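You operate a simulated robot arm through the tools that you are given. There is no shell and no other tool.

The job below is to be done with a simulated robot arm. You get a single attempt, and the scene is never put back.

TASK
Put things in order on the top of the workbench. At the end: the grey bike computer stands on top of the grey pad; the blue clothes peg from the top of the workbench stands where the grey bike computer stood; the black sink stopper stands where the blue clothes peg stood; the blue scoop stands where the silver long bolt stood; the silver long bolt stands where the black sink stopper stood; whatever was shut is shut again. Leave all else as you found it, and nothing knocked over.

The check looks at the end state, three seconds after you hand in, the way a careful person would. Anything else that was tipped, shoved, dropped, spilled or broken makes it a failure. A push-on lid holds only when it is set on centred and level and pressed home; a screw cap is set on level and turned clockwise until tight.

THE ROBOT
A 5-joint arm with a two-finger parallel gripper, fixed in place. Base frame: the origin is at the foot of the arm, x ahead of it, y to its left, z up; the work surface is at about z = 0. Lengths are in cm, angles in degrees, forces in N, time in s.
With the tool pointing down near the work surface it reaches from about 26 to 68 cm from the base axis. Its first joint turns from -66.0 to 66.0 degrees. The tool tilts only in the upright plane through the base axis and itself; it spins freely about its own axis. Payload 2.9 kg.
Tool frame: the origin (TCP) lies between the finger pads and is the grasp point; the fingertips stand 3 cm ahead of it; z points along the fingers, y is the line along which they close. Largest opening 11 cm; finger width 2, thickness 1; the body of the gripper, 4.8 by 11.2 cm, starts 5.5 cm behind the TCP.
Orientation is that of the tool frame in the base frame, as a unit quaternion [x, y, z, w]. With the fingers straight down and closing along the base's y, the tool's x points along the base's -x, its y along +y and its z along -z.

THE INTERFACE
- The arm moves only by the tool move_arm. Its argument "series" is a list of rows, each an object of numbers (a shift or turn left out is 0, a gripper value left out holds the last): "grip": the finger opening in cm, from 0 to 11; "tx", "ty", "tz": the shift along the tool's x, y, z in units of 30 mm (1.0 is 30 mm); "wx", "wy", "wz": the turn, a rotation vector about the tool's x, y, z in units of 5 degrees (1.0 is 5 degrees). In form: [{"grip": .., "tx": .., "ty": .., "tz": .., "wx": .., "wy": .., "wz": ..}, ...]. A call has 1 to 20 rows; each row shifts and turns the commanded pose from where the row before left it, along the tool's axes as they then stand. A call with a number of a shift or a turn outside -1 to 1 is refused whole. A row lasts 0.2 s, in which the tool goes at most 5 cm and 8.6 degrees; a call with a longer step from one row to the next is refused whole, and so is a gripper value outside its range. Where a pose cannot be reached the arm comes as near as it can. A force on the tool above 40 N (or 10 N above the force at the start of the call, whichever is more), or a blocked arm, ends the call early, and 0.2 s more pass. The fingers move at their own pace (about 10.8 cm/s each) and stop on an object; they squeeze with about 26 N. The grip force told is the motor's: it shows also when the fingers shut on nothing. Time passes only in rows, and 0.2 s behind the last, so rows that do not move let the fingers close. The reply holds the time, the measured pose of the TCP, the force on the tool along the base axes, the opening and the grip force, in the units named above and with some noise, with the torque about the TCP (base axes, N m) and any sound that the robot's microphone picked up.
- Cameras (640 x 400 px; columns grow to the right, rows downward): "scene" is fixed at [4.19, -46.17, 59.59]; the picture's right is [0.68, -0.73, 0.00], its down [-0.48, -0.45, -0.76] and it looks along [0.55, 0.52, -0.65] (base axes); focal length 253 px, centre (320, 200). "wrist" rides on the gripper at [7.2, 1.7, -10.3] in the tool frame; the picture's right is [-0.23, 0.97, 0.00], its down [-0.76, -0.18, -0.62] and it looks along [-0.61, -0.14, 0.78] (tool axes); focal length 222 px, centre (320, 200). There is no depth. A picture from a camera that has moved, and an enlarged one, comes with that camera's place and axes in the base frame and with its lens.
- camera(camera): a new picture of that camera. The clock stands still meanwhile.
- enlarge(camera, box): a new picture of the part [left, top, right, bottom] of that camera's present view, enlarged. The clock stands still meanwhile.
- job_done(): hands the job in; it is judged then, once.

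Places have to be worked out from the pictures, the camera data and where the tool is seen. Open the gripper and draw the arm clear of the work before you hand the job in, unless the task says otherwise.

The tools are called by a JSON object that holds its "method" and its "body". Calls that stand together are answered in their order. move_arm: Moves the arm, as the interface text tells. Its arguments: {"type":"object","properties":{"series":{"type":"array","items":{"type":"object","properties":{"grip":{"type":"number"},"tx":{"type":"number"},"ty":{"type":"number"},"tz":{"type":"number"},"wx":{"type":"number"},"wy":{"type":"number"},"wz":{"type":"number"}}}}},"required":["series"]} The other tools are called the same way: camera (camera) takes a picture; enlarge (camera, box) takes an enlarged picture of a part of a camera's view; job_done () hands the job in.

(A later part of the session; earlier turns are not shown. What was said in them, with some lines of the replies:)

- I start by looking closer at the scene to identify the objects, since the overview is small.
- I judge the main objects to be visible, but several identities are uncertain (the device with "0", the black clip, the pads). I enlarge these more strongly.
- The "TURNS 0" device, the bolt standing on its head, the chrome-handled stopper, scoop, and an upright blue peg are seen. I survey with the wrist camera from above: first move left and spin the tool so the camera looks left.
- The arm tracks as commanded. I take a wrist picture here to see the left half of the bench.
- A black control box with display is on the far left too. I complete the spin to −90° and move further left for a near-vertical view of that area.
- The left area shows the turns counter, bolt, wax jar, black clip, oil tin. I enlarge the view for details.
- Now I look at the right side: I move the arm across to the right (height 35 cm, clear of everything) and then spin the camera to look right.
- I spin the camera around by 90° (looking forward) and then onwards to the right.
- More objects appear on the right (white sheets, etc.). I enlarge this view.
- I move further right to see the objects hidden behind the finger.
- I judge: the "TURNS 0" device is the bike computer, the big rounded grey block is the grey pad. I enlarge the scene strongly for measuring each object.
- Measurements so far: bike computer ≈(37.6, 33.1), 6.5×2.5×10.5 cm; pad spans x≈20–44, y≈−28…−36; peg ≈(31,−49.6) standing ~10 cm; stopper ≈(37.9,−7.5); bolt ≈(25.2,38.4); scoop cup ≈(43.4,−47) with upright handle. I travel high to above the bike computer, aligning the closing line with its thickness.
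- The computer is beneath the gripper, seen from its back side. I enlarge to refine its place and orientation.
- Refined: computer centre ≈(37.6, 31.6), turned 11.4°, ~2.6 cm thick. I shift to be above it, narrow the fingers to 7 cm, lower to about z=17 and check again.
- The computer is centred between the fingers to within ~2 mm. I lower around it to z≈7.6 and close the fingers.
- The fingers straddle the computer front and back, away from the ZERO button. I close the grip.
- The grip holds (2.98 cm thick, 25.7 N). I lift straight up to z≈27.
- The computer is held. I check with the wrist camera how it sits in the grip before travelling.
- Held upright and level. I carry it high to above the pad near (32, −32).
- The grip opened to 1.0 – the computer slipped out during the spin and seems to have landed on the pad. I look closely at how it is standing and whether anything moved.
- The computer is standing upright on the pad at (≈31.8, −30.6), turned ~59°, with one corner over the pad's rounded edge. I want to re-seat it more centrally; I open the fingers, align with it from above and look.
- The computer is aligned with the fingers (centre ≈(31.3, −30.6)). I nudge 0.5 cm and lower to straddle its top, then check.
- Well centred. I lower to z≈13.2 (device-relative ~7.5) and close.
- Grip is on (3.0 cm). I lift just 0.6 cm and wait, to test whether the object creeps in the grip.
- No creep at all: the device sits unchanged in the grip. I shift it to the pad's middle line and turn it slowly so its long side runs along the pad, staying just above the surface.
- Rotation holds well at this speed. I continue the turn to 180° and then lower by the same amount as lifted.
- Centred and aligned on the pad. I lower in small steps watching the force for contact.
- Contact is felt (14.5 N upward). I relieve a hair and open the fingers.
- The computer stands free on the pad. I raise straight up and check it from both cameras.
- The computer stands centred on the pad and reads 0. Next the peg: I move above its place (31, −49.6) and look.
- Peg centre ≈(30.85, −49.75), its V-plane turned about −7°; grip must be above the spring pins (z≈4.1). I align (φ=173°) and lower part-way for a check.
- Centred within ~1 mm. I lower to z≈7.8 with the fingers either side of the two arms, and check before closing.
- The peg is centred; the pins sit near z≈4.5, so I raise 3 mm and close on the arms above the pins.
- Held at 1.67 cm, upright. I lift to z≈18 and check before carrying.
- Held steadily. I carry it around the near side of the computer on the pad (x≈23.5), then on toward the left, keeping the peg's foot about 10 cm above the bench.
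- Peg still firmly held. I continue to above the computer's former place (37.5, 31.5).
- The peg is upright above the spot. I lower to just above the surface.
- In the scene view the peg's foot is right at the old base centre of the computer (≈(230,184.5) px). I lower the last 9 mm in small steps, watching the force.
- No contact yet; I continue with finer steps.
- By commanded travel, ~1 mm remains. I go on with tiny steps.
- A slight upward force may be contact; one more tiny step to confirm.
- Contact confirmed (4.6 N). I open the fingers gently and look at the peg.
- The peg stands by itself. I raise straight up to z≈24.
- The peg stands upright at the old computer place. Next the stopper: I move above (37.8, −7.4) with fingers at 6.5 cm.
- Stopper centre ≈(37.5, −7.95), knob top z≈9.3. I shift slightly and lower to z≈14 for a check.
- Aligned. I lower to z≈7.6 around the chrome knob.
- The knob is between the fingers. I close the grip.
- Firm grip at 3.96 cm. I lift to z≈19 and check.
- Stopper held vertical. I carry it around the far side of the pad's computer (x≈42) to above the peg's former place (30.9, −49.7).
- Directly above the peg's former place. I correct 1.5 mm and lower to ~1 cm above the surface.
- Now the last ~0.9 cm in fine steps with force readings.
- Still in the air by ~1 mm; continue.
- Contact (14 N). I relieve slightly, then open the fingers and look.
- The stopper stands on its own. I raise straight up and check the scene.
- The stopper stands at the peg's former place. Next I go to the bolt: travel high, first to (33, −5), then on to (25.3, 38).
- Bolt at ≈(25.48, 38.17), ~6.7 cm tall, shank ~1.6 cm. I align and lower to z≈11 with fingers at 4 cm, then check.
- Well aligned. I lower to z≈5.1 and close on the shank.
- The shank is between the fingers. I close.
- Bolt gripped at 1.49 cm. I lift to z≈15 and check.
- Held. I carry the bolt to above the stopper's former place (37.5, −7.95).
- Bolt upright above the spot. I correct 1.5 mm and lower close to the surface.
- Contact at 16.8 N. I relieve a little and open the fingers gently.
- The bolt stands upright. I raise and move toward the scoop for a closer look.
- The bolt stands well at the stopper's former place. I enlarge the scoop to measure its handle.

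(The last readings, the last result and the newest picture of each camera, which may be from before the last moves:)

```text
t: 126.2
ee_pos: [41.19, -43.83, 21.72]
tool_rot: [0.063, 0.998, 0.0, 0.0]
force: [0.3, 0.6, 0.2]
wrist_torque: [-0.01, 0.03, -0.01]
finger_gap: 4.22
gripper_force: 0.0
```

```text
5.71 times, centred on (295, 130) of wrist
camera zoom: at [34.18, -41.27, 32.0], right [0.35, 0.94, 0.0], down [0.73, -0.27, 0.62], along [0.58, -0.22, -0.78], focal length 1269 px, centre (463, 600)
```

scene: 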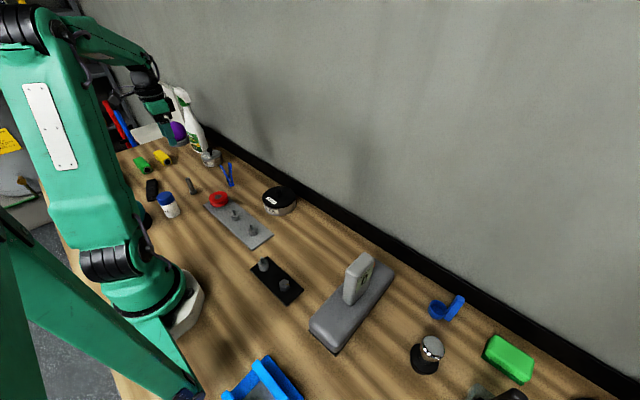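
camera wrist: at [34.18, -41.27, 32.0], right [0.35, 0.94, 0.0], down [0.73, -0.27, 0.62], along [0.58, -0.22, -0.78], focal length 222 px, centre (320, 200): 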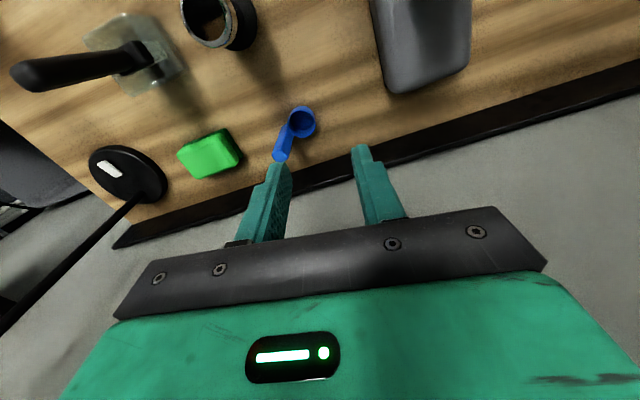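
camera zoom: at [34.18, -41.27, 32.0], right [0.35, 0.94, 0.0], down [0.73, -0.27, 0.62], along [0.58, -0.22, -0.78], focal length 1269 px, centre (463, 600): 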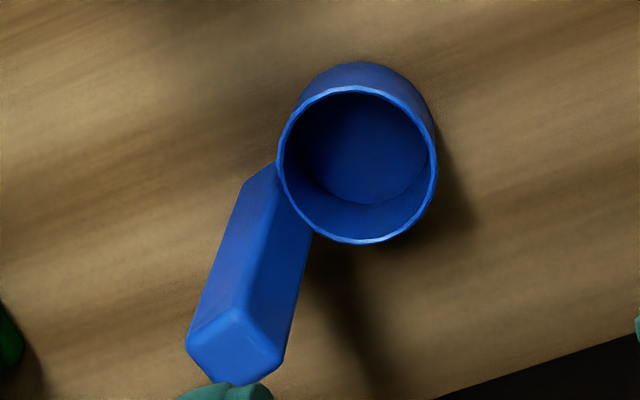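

The scoop: cup centre ≈(43.25, −47.1), square handle post (~1.3 cm) at ≈(44.0, −49.7), top z≈8.7, faces turned so the closing line should be φ≈107°. I turn, lower to z≈15 and move out above the handle.

{"method": "move_arm", "body": {"series": [{"wz": 0.943}, {"wz": 0.943}, {"wz": 0.943}, {"wz": 0.943}, {"wz": 0.943}, {"wz": 0.943}, {"wz": 0.943}, {"wz": 0.943}, {"wz": 0.943}, {"wz": 0.943}, {"wz": 0.943}, {"wz": 0.943}, {"wz": 0.943}, {"wz": 0.943}, {"tz": 0.7}, {"tz": 0.7}, {"tz": 0.7}, {}]}}

{"method": "move_arm", "body": {"series": [{"tx": -0.6, "ty": 0.09}, {"tx": -0.6, "ty": 0.09}, {"tx": -0.6, "ty": 0.09}, {}]}}

{"method": "camera", "body": {"camera": "wrist"}}

{"method": "enlarge", "body": {"camera": "wrist", "box": [240, 60, 400, 220]}}

{"method": "enlarge", "body": {"camera": "scene", "box": [380, 240, 520, 360]}}

```text
t: 130.0
ee_pos: [41.18, -44.02, 15.7]
tool_rot: [0.596, 0.803, 0.0, 0.0]
force: [0.9, 0.2, 1.0]
wrist_torque: [0.01, 0.03, -0.02]
finger_gap: 4.19
gripper_force: 0.1
```

```text
t: 131.0
ee_pos: [43.46, -48.84, 15.49]
tool_rot: [0.597, 0.802, 0.0, 0.0]
force: [-0.3, 0.1, 0.1]
wrist_torque: [-0.04, 0.01, -0.01]
finger_gap: 4.2
gripper_force: 0.1
```

```text
taken
camera wrist: at [42.94, -41.43, 25.93], right [1.0, 0.06, 0.0], down [0.05, -0.78, 0.62], along [0.04, -0.62, -0.78], focal length 222 px, centre (320, 200)
```

wrist: 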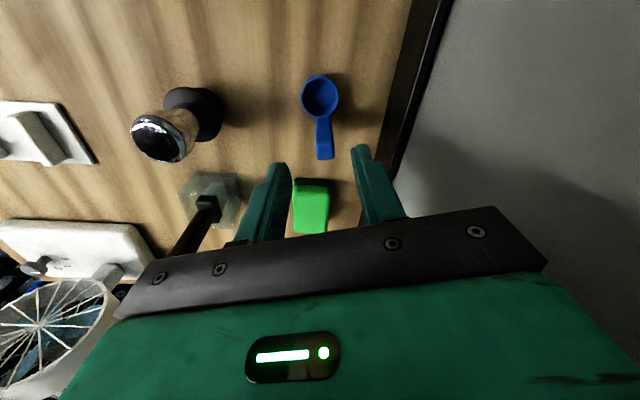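

```text
2.50 times, centred on (320, 140) of wrist
camera zoom: at [42.94, -41.43, 25.93], right [1.0, 0.06, 0.0], down [0.05, -0.78, 0.62], along [0.04, -0.62, -0.78], focal length 555 px, centre (320, 350)
```

zoom: 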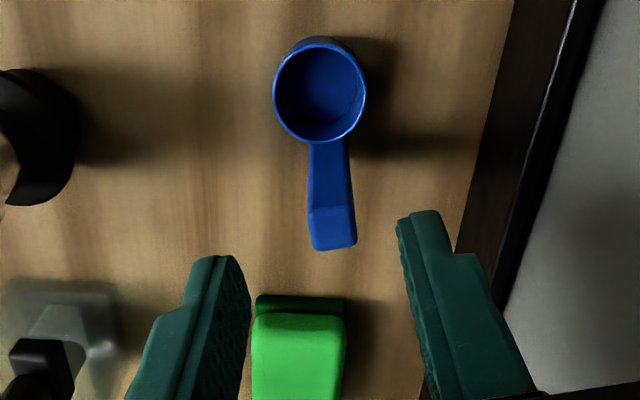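

```text
3.33 times, centred on (450, 300) of scene
camera zoom: at [4.19, -46.17, 59.59], right [0.68, -0.73, 0.0], down [-0.48, -0.45, -0.76], along [0.55, 0.52, -0.65], focal length 842 px, centre (-113, -133)
```

zoom: 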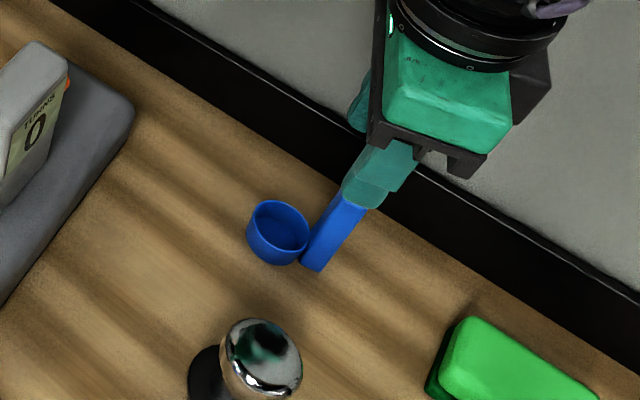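

The view confirms the handle centre at ≈(43.95, −49.8), faces at φ≈103.5°. I align and lower to z≈12.

{"method": "move_arm", "body": {"series": [{"tx": -0.353, "ty": 0.065}, {"wz": 0.6}, {"tz": 0.6}, {"tz": 0.5}, {}]}}

{"method": "camera", "body": {"camera": "wrist"}}

{"method": "enlarge", "body": {"camera": "wrist", "box": [220, 60, 420, 260]}}

{"method": "enlarge", "body": {"camera": "scene", "box": [400, 250, 500, 340]}}

```text
t: 132.2
ee_pos: [44.03, -49.87, 12.29]
tool_rot: [0.617, 0.787, 0.0, 0.0]
force: [-0.5, -0.2, -0.6]
wrist_torque: [0.01, 0.0, -0.02]
finger_gap: 4.22
gripper_force: 0.3
```

```text
taken
camera wrist: at [43.94, -42.42, 22.62], right [1.0, 0.01, 0.0], down [0.01, -0.78, 0.62], along [0.01, -0.62, -0.78], focal length 222 px, centre (320, 200)
```

wrist: 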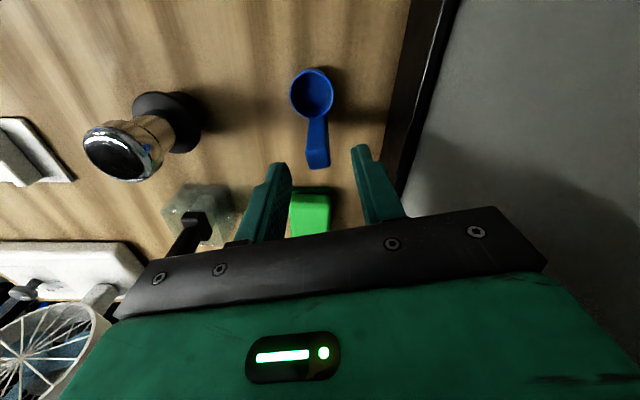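

```text
2.00 times, centred on (320, 160) of wrist
camera zoom: at [43.94, -42.42, 22.62], right [1.0, 0.01, 0.0], down [0.01, -0.78, 0.62], along [0.01, -0.62, -0.78], focal length 444 px, centre (320, 280)
```

zoom: 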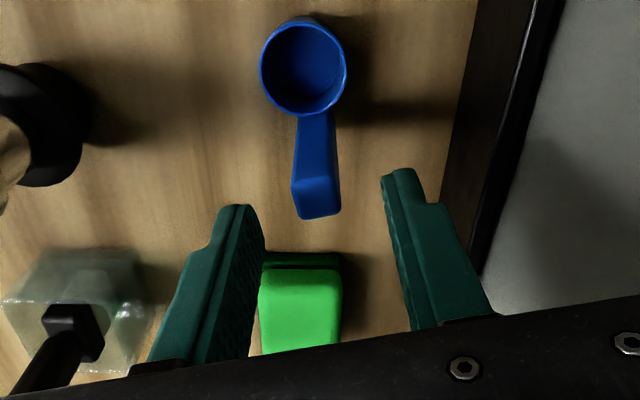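

```text
4.44 times, centred on (450, 295) of scene
camera zoom: at [4.19, -46.17, 59.59], right [0.68, -0.73, 0.0], down [-0.48, -0.45, -0.76], along [0.55, 0.52, -0.65], focal length 1122 px, centre (-258, -222)
```

zoom: 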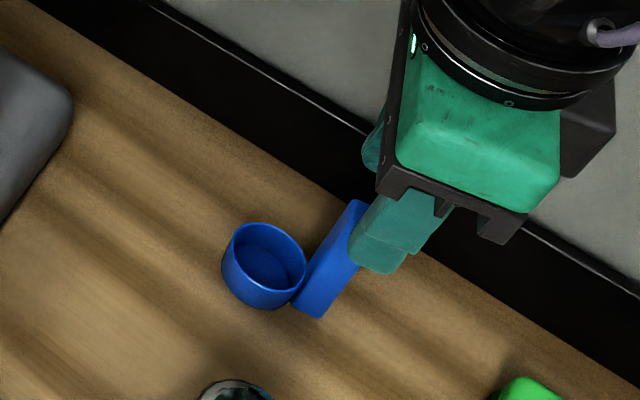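

Perfectly aligned. I lower to z≈6.7 (tips above the cup rim) and check before closing.

{"method": "move_arm", "body": {"series": [{"tz": 0.6}, {"tz": 0.6}, {"tz": 0.4}, {"tz": 0.25}, {}]}}

{"method": "enlarge", "body": {"camera": "wrist", "box": [220, 60, 420, 260]}}

{"method": "enlarge", "body": {"camera": "scene", "box": [410, 270, 490, 340]}}

```text
t: 133.4
ee_pos: [43.94, -50.02, 6.72]
tool_rot: [0.617, 0.787, 0.001, 0.0]
force: [-0.4, 0.2, 0.4]
wrist_torque: [0.0, 0.0, -0.01]
finger_gap: 4.22
gripper_force: 0.1
```

```text
2.00 times, centred on (320, 160) of wrist
camera zoom: at [43.81, -42.44, 17.0], right [1.0, 0.01, 0.0], down [0.01, -0.78, 0.62], along [0.01, -0.62, -0.78], focal length 444 px, centre (320, 280)
```

zoom: 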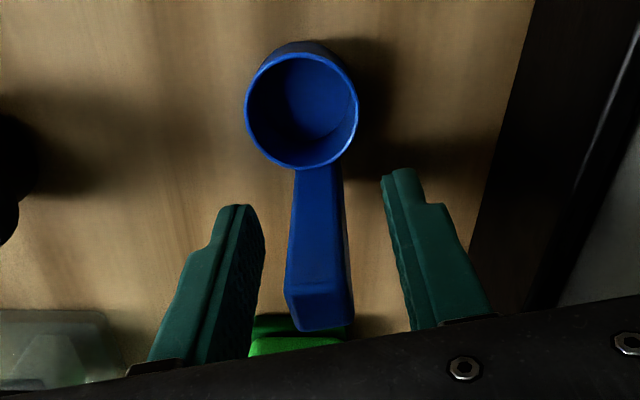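

```text
5.71 times, centred on (450, 305) of scene
camera zoom: at [4.19, -46.17, 59.59], right [0.68, -0.73, 0.0], down [-0.48, -0.45, -0.76], along [0.55, 0.52, -0.65], focal length 1443 px, centre (-423, -400)
```

zoom: 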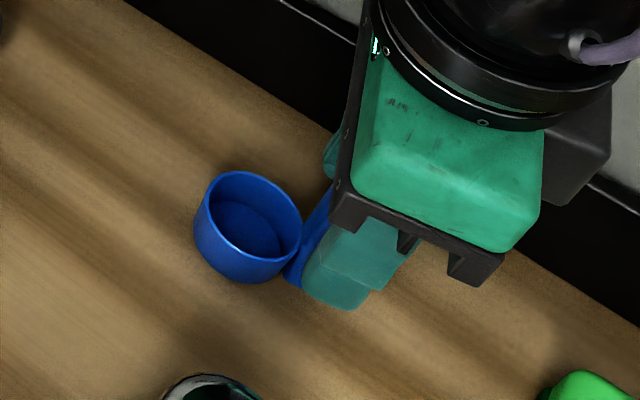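

Handle centred between the fingers. I close the grip.

{"method": "move_arm", "body": {"series": [{"grip": 0.6}, {}, {}, {}]}}

{"method": "enlarge", "body": {"camera": "wrist", "box": [220, 60, 420, 260]}}

```text
t: 134.4
ee_pos: [43.81, -49.91, 6.66]
tool_rot: [0.617, 0.787, 0.0, 0.0]
force: [1.1, -0.2, 0.3]
wrist_torque: [0.0, 0.0, 0.0]
finger_gap: 1.48
gripper_force: 26.1
```

```text
2.00 times, centred on (320, 160) of wrist
camera zoom: at [43.81, -42.44, 17.03], right [1.0, 0.01, 0.0], down [0.01, -0.78, 0.62], along [0.01, -0.62, -0.78], focal length 444 px, centre (320, 280)
```

zoom: 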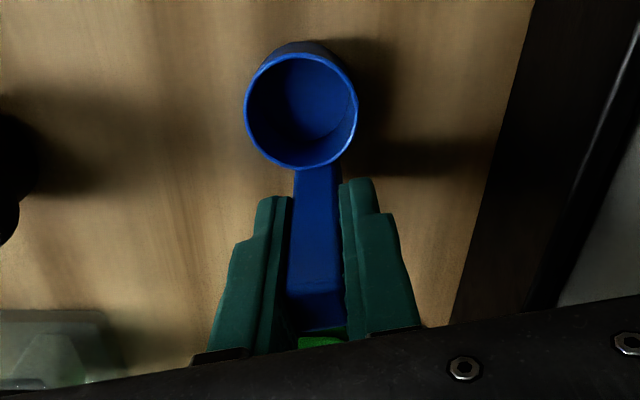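

Handle held (1.48 cm). I lift 6 cm and check.

{"method": "move_arm", "body": {"series": [{"tz": -0.2}, {"tz": -0.4}, {"tz": -0.7}, {"tz": -0.7}, {}]}}

{"method": "enlarge", "body": {"camera": "wrist", "box": [220, 60, 420, 260]}}

{"method": "enlarge", "body": {"camera": "scene", "box": [390, 240, 510, 340]}}

```text
t: 135.6
ee_pos: [44.04, -50.05, 12.67]
tool_rot: [0.617, 0.787, 0.0, 0.0]
force: [0.1, 0.3, 0.1]
wrist_torque: [0.01, 0.0, 0.0]
finger_gap: 1.48
gripper_force: 25.5
```

```text
2.00 times, centred on (320, 160) of wrist
camera zoom: at [43.82, -42.5, 23.14], right [1.0, 0.01, 0.0], down [0.01, -0.78, 0.62], along [0.01, -0.62, -0.78], focal length 444 px, centre (320, 280)
```

zoom: 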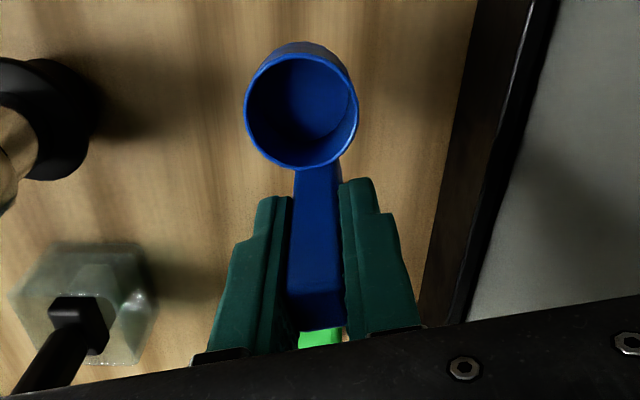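

```text
4.00 times, centred on (450, 290) of scene
camera zoom: at [4.19, -46.17, 59.59], right [0.68, -0.73, 0.0], down [-0.48, -0.45, -0.76], along [0.55, 0.52, -0.65], focal length 1010 px, centre (-200, -160)
```

zoom: 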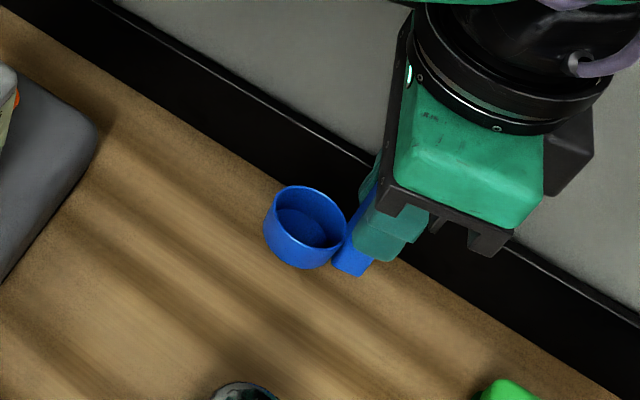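

The scoop is held level and unchanged in the grip. I carry it along x≈43.5, then inward and to the left, rising to z≈17.

{"method": "move_arm", "body": {"series": [{"tx": 0.924, "ty": 0.209, "tz": -0.207}, {"tx": 0.924, "ty": 0.209, "tz": -0.207}, {"tx": 0.924, "ty": 0.209, "tz": -0.207}, {"tx": 0.924, "ty": 0.209, "tz": -0.207}, {"tx": 0.924, "ty": 0.209, "tz": -0.207}, {"tx": 0.924, "ty": 0.209, "tz": -0.207}, {"tx": 0.924, "ty": 0.209, "tz": -0.207}, {"tx": 0.945, "ty": -0.032}, {"tx": 0.945, "ty": -0.032}, {"tx": 0.945, "ty": -0.032}, {"tx": 0.945, "ty": -0.032}, {"tx": 0.945, "ty": -0.032}, {"tx": 0.945, "ty": -0.032}, {"tx": 0.945, "ty": -0.032}, {"tx": 0.945, "ty": -0.032}, {"tx": 0.945, "ty": -0.032}, {"tx": 0.945, "ty": -0.032}, {"tx": 0.945, "ty": -0.032}, {}]}}

{"method": "enlarge", "body": {"camera": "wrist", "box": [220, 60, 420, 260]}}

{"method": "camera", "body": {"camera": "scene"}}

```text
t: 139.6
ee_pos: [35.14, 0.11, 17.44]
tool_rot: [0.616, 0.787, 0.001, 0.0]
force: [-0.1, 0.5, 0.2]
wrist_torque: [0.0, -0.04, 0.03]
finger_gap: 1.5
gripper_force: 26.3
```

```text
2.00 times, centred on (320, 160) of wrist
camera zoom: at [35.01, 7.52, 27.81], right [1.0, 0.01, 0.0], down [0.01, -0.78, 0.62], along [0.01, -0.62, -0.78], focal length 444 px, centre (320, 280)
```

zoom: 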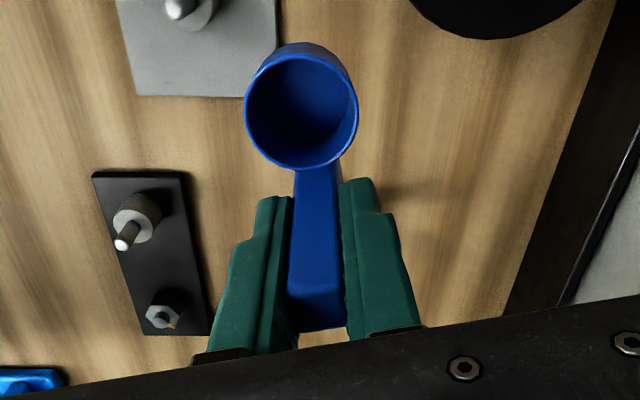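

```text
taken
```

scene: 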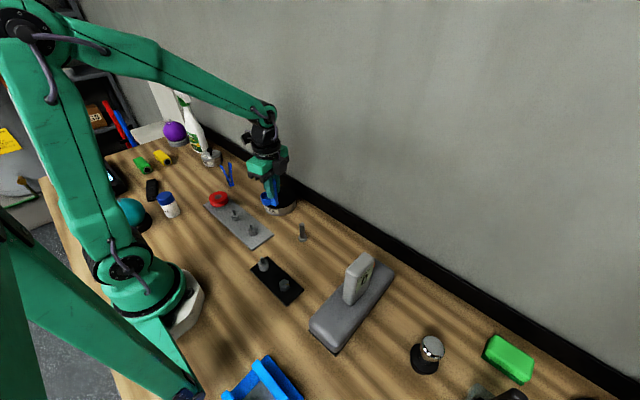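

All fine; the bolt still stands. I continue to above the bolt's former place.

{"method": "move_arm", "body": {"series": [{"tx": 0.96, "ty": -0.063}, {"tx": 0.96, "ty": -0.063}, {"tx": 0.96, "ty": -0.063}, {"tx": 0.96, "ty": -0.063}, {"tx": 0.96, "ty": -0.063}, {"tx": 0.96, "ty": -0.063}, {"tx": 0.96, "ty": -0.063}, {"tx": 0.96, "ty": -0.063}, {"tx": 0.93, "ty": 0.093}, {"tx": 0.93, "ty": 0.093}, {"tx": 0.93, "ty": 0.093}, {"tx": 0.93, "ty": 0.093}, {"tx": 0.93, "ty": 0.093}, {}]}}

{"method": "enlarge", "body": {"camera": "wrist", "box": [160, 20, 480, 260]}}

{"method": "enlarge", "body": {"camera": "scene", "box": [130, 90, 270, 220]}}

```text
t: 142.6
ee_pos: [26.2, 35.86, 17.05]
tool_rot: [0.617, 0.787, 0.001, 0.0]
force: [0.8, 0.2, 0.1]
wrist_torque: [0.02, 0.01, 0.0]
finger_gap: 1.48
gripper_force: 25.8
```

```text
1.67 times, centred on (320, 140) of wrist
camera zoom: at [26.02, 43.3, 27.45], right [1.0, 0.01, 0.0], down [0.01, -0.78, 0.62], along [0.01, -0.62, -0.78], focal length 370 px, centre (320, 300)
```

zoom: 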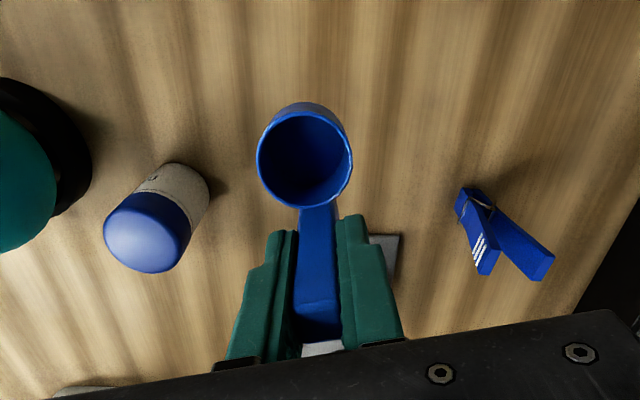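

```text
3.08 times, centred on (200, 155) of scene
camera zoom: at [4.19, -46.17, 59.59], right [0.68, -0.73, 0.0], down [-0.48, -0.45, -0.76], along [0.55, 0.52, -0.65], focal length 777 px, centre (689, 338)
```

zoom: 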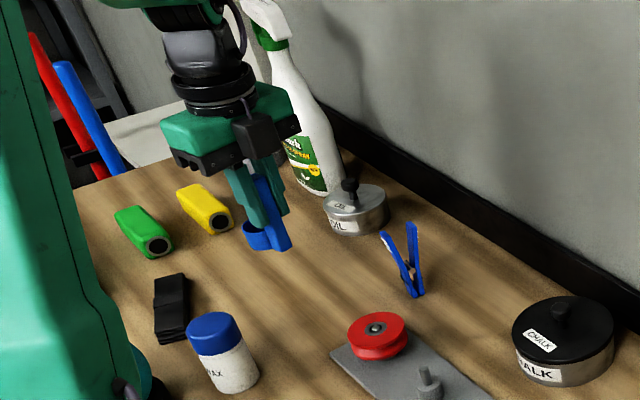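

Positioned so the scoop's middle lies on the bolt's spot. I lower to just above the surface.

{"method": "move_arm", "body": {"series": [{"ty": -0.05, "tz": 0.7}, {"tz": 0.8}, {"tz": 0.8}, {"tz": 0.5}, {"tz": 0.3}, {"tz": 0.1}, {}]}}

{"method": "enlarge", "body": {"camera": "scene", "box": [160, 140, 250, 210]}}

{"method": "move_arm", "body": {"series": [{"tz": 0.08}, {}]}}

{"method": "move_arm", "body": {"series": [{"tz": 0.05}, {}]}}

```text
t: 144.2
ee_pos: [25.9, 35.77, 7.58]
tool_rot: [0.617, 0.787, 0.001, 0.0]
force: [0.5, -1.2, -0.1]
wrist_torque: [0.0, -0.01, -0.02]
finger_gap: 1.49
gripper_force: 25.4
```

```text
5.71 times, centred on (205, 175) of scene
camera zoom: at [4.19, -46.17, 59.59], right [0.68, -0.73, 0.0], down [-0.48, -0.45, -0.76], along [0.55, 0.52, -0.65], focal length 1443 px, centre (977, 343)
```

zoom: 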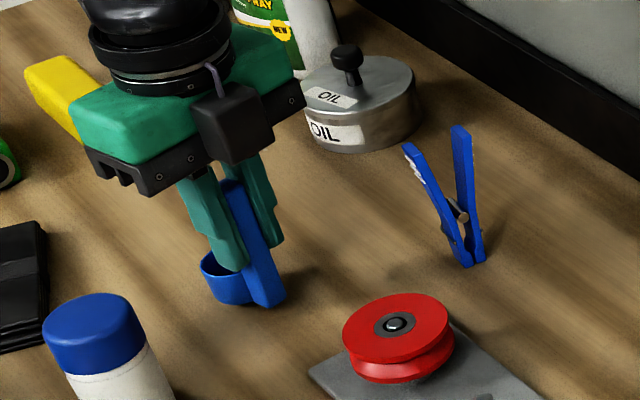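

```text
t: 144.8
ee_pos: [25.98, 35.85, 7.28]
tool_rot: [0.617, 0.787, 0.0, 0.0]
force: [0.7, 1.0, -0.4]
wrist_torque: [0.02, 0.01, 0.01]
finger_gap: 1.49
gripper_force: 25.5
```

```text
t: 145.4
ee_pos: [25.9, 35.75, 7.14]
tool_rot: [0.617, 0.787, 0.0, -0.001]
force: [-0.2, -0.8, -0.4]
wrist_torque: [0.06, -0.01, 0.01]
finger_gap: 1.48
gripper_force: 25.9
```

No contact yet; finer steps.

{"method": "move_arm", "body": {"series": [{"tz": 0.06}, {}]}}

{"method": "move_arm", "body": {"series": [{"tz": 0.04}, {}]}}

{"method": "move_arm", "body": {"series": [{"tz": 0.025}, {}]}}

```text
t: 146.0
ee_pos: [26.03, 35.83, 6.97]
tool_rot: [0.617, 0.787, 0.0, -0.001]
force: [0.4, 0.1, 0.1]
wrist_torque: [0.02, 0.03, 0.01]
finger_gap: 1.49
gripper_force: 26.1
```

```text
t: 146.6
ee_pos: [26.07, 35.78, 6.87]
tool_rot: [0.617, 0.787, 0.0, 0.0]
force: [-0.3, -0.1, -0.3]
wrist_torque: [-0.04, -0.02, 0.0]
finger_gap: 1.51
gripper_force: 25.6
```

```text
t: 147.2
ee_pos: [25.97, 35.94, 6.69]
tool_rot: [0.617, 0.787, 0.0, 0.0]
force: [0.0, 0.8, 0.2]
wrist_torque: [0.0, 0.01, 0.01]
finger_gap: 1.49
gripper_force: 25.6
```

Very near; I take further tiny steps until contact.

{"method": "move_arm", "body": {"series": [{"tz": 0.025}, {}]}}

{"method": "move_arm", "body": {"series": [{"tz": 0.02}, {}]}}

```text
t: 147.8
ee_pos: [26.17, 35.8, 6.63]
tool_rot: [0.617, 0.787, 0.0, -0.001]
force: [-1.1, -2.9, 8.6]
wrist_torque: [-0.11, 0.08, 0.03]
finger_gap: 1.51
gripper_force: 26.0
```

```text
t: 148.4
ee_pos: [26.0, 35.87, 6.59]
tool_rot: [0.617, 0.787, 0.002, 0.0]
force: [-2.9, -1.4, 13.3]
wrist_torque: [0.08, 0.17, 0.03]
finger_gap: 1.5
gripper_force: 25.7
```

Contact at 13 N. I relieve slightly and open the fingers, then look.

{"method": "move_arm", "body": {"series": [{"tz": -0.02}, {"grip": 2.0}, {"grip": 2.8}, {"grip": 4.0}, {}, {}]}}

{"method": "enlarge", "body": {"camera": "wrist", "box": [160, 20, 480, 260]}}

{"method": "enlarge", "body": {"camera": "scene", "box": [160, 140, 250, 210]}}

```text
t: 149.8
ee_pos: [25.99, 35.83, 6.77]
tool_rot: [0.617, 0.787, 0.0, 0.001]
force: [-0.6, -0.2, 0.4]
wrist_torque: [0.0, 0.02, -0.01]
finger_gap: 4.0
gripper_force: 0.0
```

```text
1.67 times, centred on (320, 140) of wrist
camera zoom: at [25.9, 43.31, 17.0], right [1.0, 0.01, 0.0], down [0.01, -0.78, 0.62], along [0.01, -0.62, -0.78], focal length 370 px, centre (320, 300)
```

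zoom: 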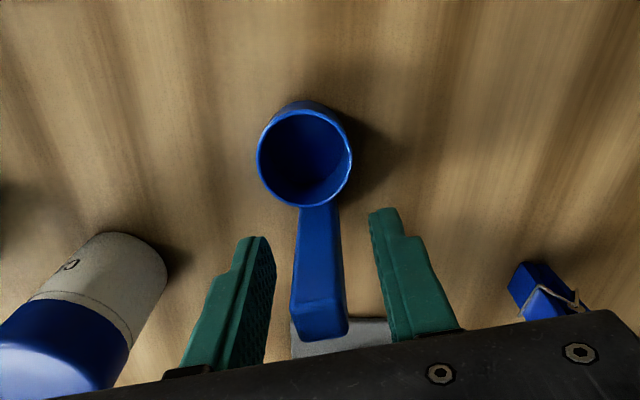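

```text
5.71 times, centred on (205, 175) of scene
camera zoom: at [4.19, -46.17, 59.59], right [0.68, -0.73, 0.0], down [-0.48, -0.45, -0.76], along [0.55, 0.52, -0.65], focal length 1443 px, centre (977, 343)
```

zoom: 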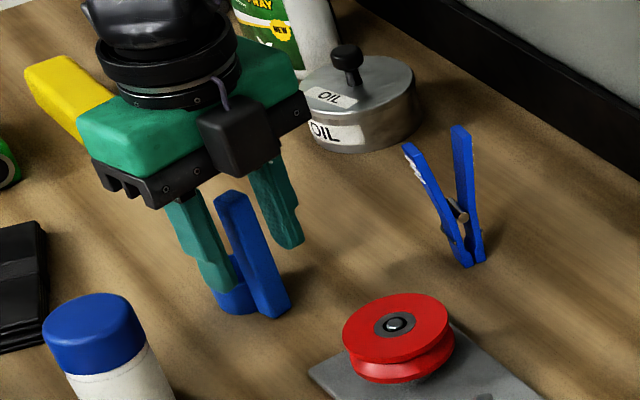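

The scoop stands on its own. I raise straight up and clear.

{"method": "move_arm", "body": {"series": [{"tz": -0.3}, {"tz": -0.7}, {"tz": -0.9}, {"tz": -0.9}, {"tz": -0.9}, {"tz": -0.9}, {"tz": -0.9}, {"tz": -0.9}, {"tz": -0.9}, {"tz": -0.9}, {"tz": -0.9}, {}]}}

{"method": "camera", "body": {"camera": "wrist"}}

{"method": "camera", "body": {"camera": "scene"}}

{"method": "enlarge", "body": {"camera": "scene", "box": [130, 130, 320, 250]}}

```text
t: 152.4
ee_pos: [26.1, 35.93, 34.03]
tool_rot: [0.617, 0.787, 0.001, 0.0]
force: [0.5, 0.1, -0.7]
wrist_torque: [0.01, -0.01, 0.0]
finger_gap: 3.97
gripper_force: 0.0
```

```text
taken
camera wrist: at [26.03, 43.42, 44.42], right [1.0, 0.01, 0.0], down [0.01, -0.78, 0.62], along [0.01, -0.62, -0.78], focal length 222 px, centre (320, 200)
```

wrist: 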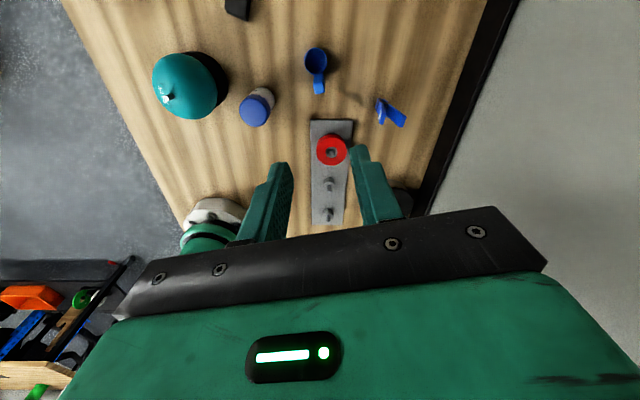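

```text
taken
```

scene: 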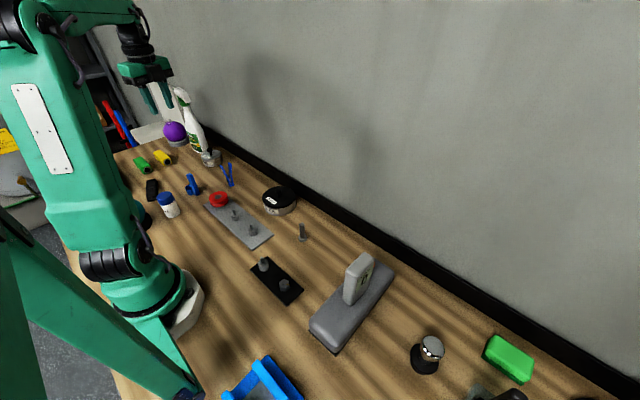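

```text
3.33 times, centred on (225, 190) of scene
camera zoom: at [4.19, -46.17, 59.59], right [0.68, -0.73, 0.0], down [-0.48, -0.45, -0.76], along [0.55, 0.52, -0.65], focal length 842 px, centre (637, 233)
```

zoom: 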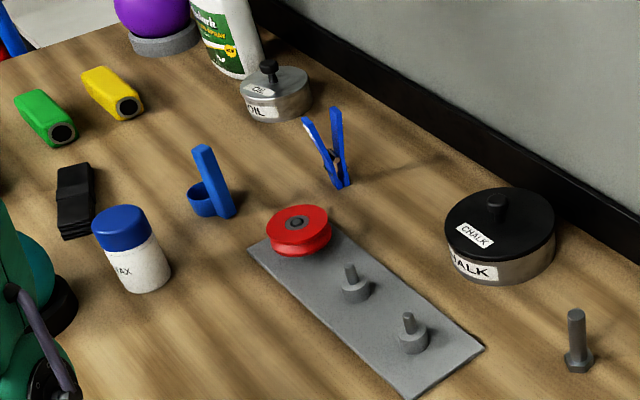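

Everything stands in place: scoop at the bolt's spot, peg at the computer's spot, bolt at the stopper's spot. I open the gripper fully, draw the arm back to its starting area high above the bench, and do a final check.

{"method": "move_arm", "body": {"series": [{"tx": -0.941, "ty": 0.05}, {"tx": -0.941, "ty": 0.05}, {"tx": -0.941, "ty": 0.05}, {"tx": -0.941, "ty": 0.05}, {"tx": -0.941, "ty": 0.05}, {"tx": -0.941, "ty": 0.05}, {"tx": -0.941, "ty": 0.05}, {"tx": -0.941, "ty": 0.05}, {"tx": -0.941, "ty": 0.05}, {"tx": -0.941, "ty": 0.05}, {"tx": -0.941, "ty": 0.05}, {"tx": -0.941, "ty": 0.05}, {"tx": -0.941, "ty": 0.05}, {"tx": -0.941, "ty": 0.05}, {"tx": -0.941, "ty": 0.05}, {"tx": -0.941, "ty": 0.05}, {"tx": -0.941, "ty": 0.05, "grip": 11}, {}, {}]}}

{"method": "camera", "body": {"camera": "scene"}}

{"method": "enlarge", "body": {"camera": "scene", "box": [290, 230, 510, 400]}}

{"method": "enlarge", "body": {"camera": "scene", "box": [120, 120, 330, 250]}}

{"method": "camera", "body": {"camera": "wrist"}}

```text
t: 156.4
ee_pos: [40.14, -10.24, 33.79]
tool_rot: [0.617, 0.787, -0.001, 0.0]
force: [-0.3, -0.8, 0.1]
wrist_torque: [0.03, 0.0, -0.01]
finger_gap: 11.03
gripper_force: 0.0
```

```text
taken
```

scene: 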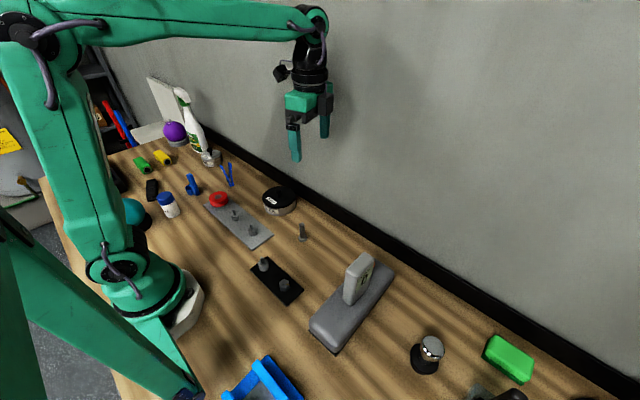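

```text
2.35 times, centred on (400, 315) of scene
camera zoom: at [4.19, -46.17, 59.59], right [0.68, -0.73, 0.0], down [-0.48, -0.45, -0.76], along [0.55, 0.52, -0.65], focal length 594 px, centre (132, -71)
```

zoom: 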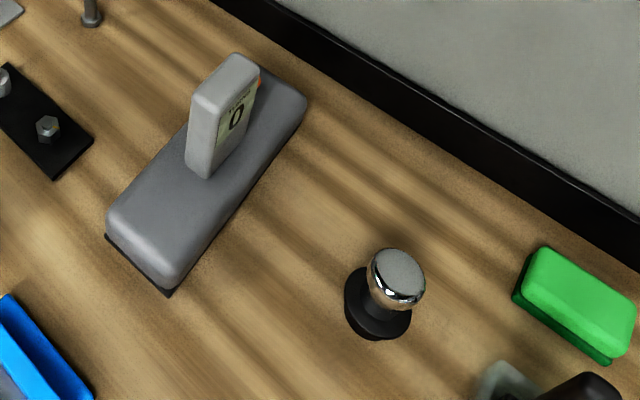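

```text
3.05 times, centred on (225, 185) of scene
camera zoom: at [4.19, -46.17, 59.59], right [0.68, -0.73, 0.0], down [-0.48, -0.45, -0.76], along [0.55, 0.52, -0.65], focal length 770 px, centre (610, 246)
```

zoom: 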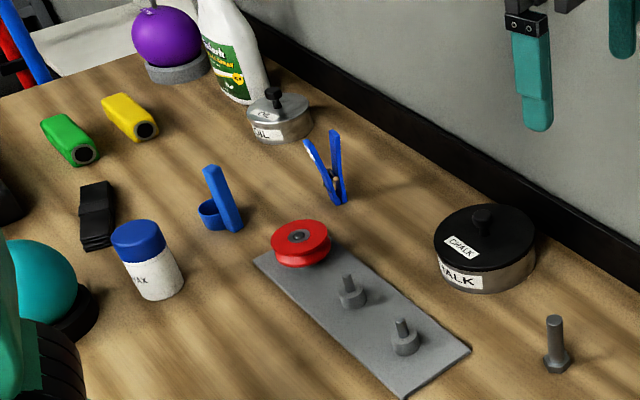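

```text
taken
camera wrist: at [39.92, -2.8, 44.19], right [1.0, 0.01, 0.0], down [0.01, -0.78, 0.62], along [0.01, -0.62, -0.78], focal length 222 px, centre (320, 200)
```

wrist: 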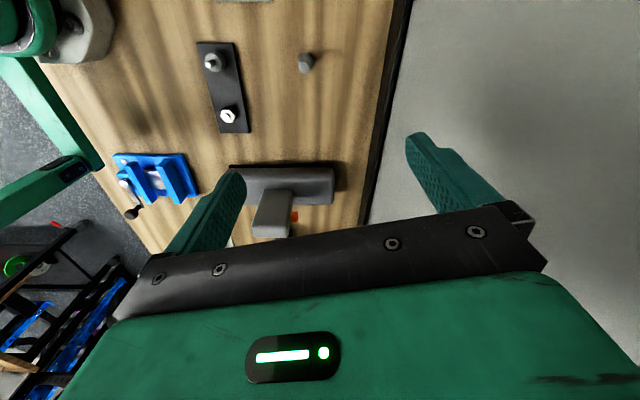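

All five objects stand upright at their target places, nothing else has moved, lids are untouched, the gripper is open and the arm is clear. I hand the job in.

{"method": "job_done", "body": {}}

```text
The job is handed in.
```

I moved all five objects to their places, and in the last pictures each one stands upright. I had not seen the check's verdict when I wrote this.

- **Bike computer:** on top of the grey pad, near its centre and reading 0. I took the "TURNS 0" device to be the bike computer and the long rounded grey block to be the pad.
- **Blue peg:** where the bike computer stood.
- **Black sink stopper:** where the peg stood.
- **Silver bolt:** where the stopper stood.
- **Blue scoop:** where the bolt stood, with the spot midway between its cup and handle.

**One slip:** the bike computer dropped out of the gripper while I was turning it above the pad, from roughly 15 cm up. It landed standing on the pad, close to one edge. I picked it up again and set it down in the middle. The pictures show no damage, and the pad had not moved.

I opened no lids or containers, and nothing else on the bench looks moved. The arm is back near its starting position, high above the bench, with the gripper open.
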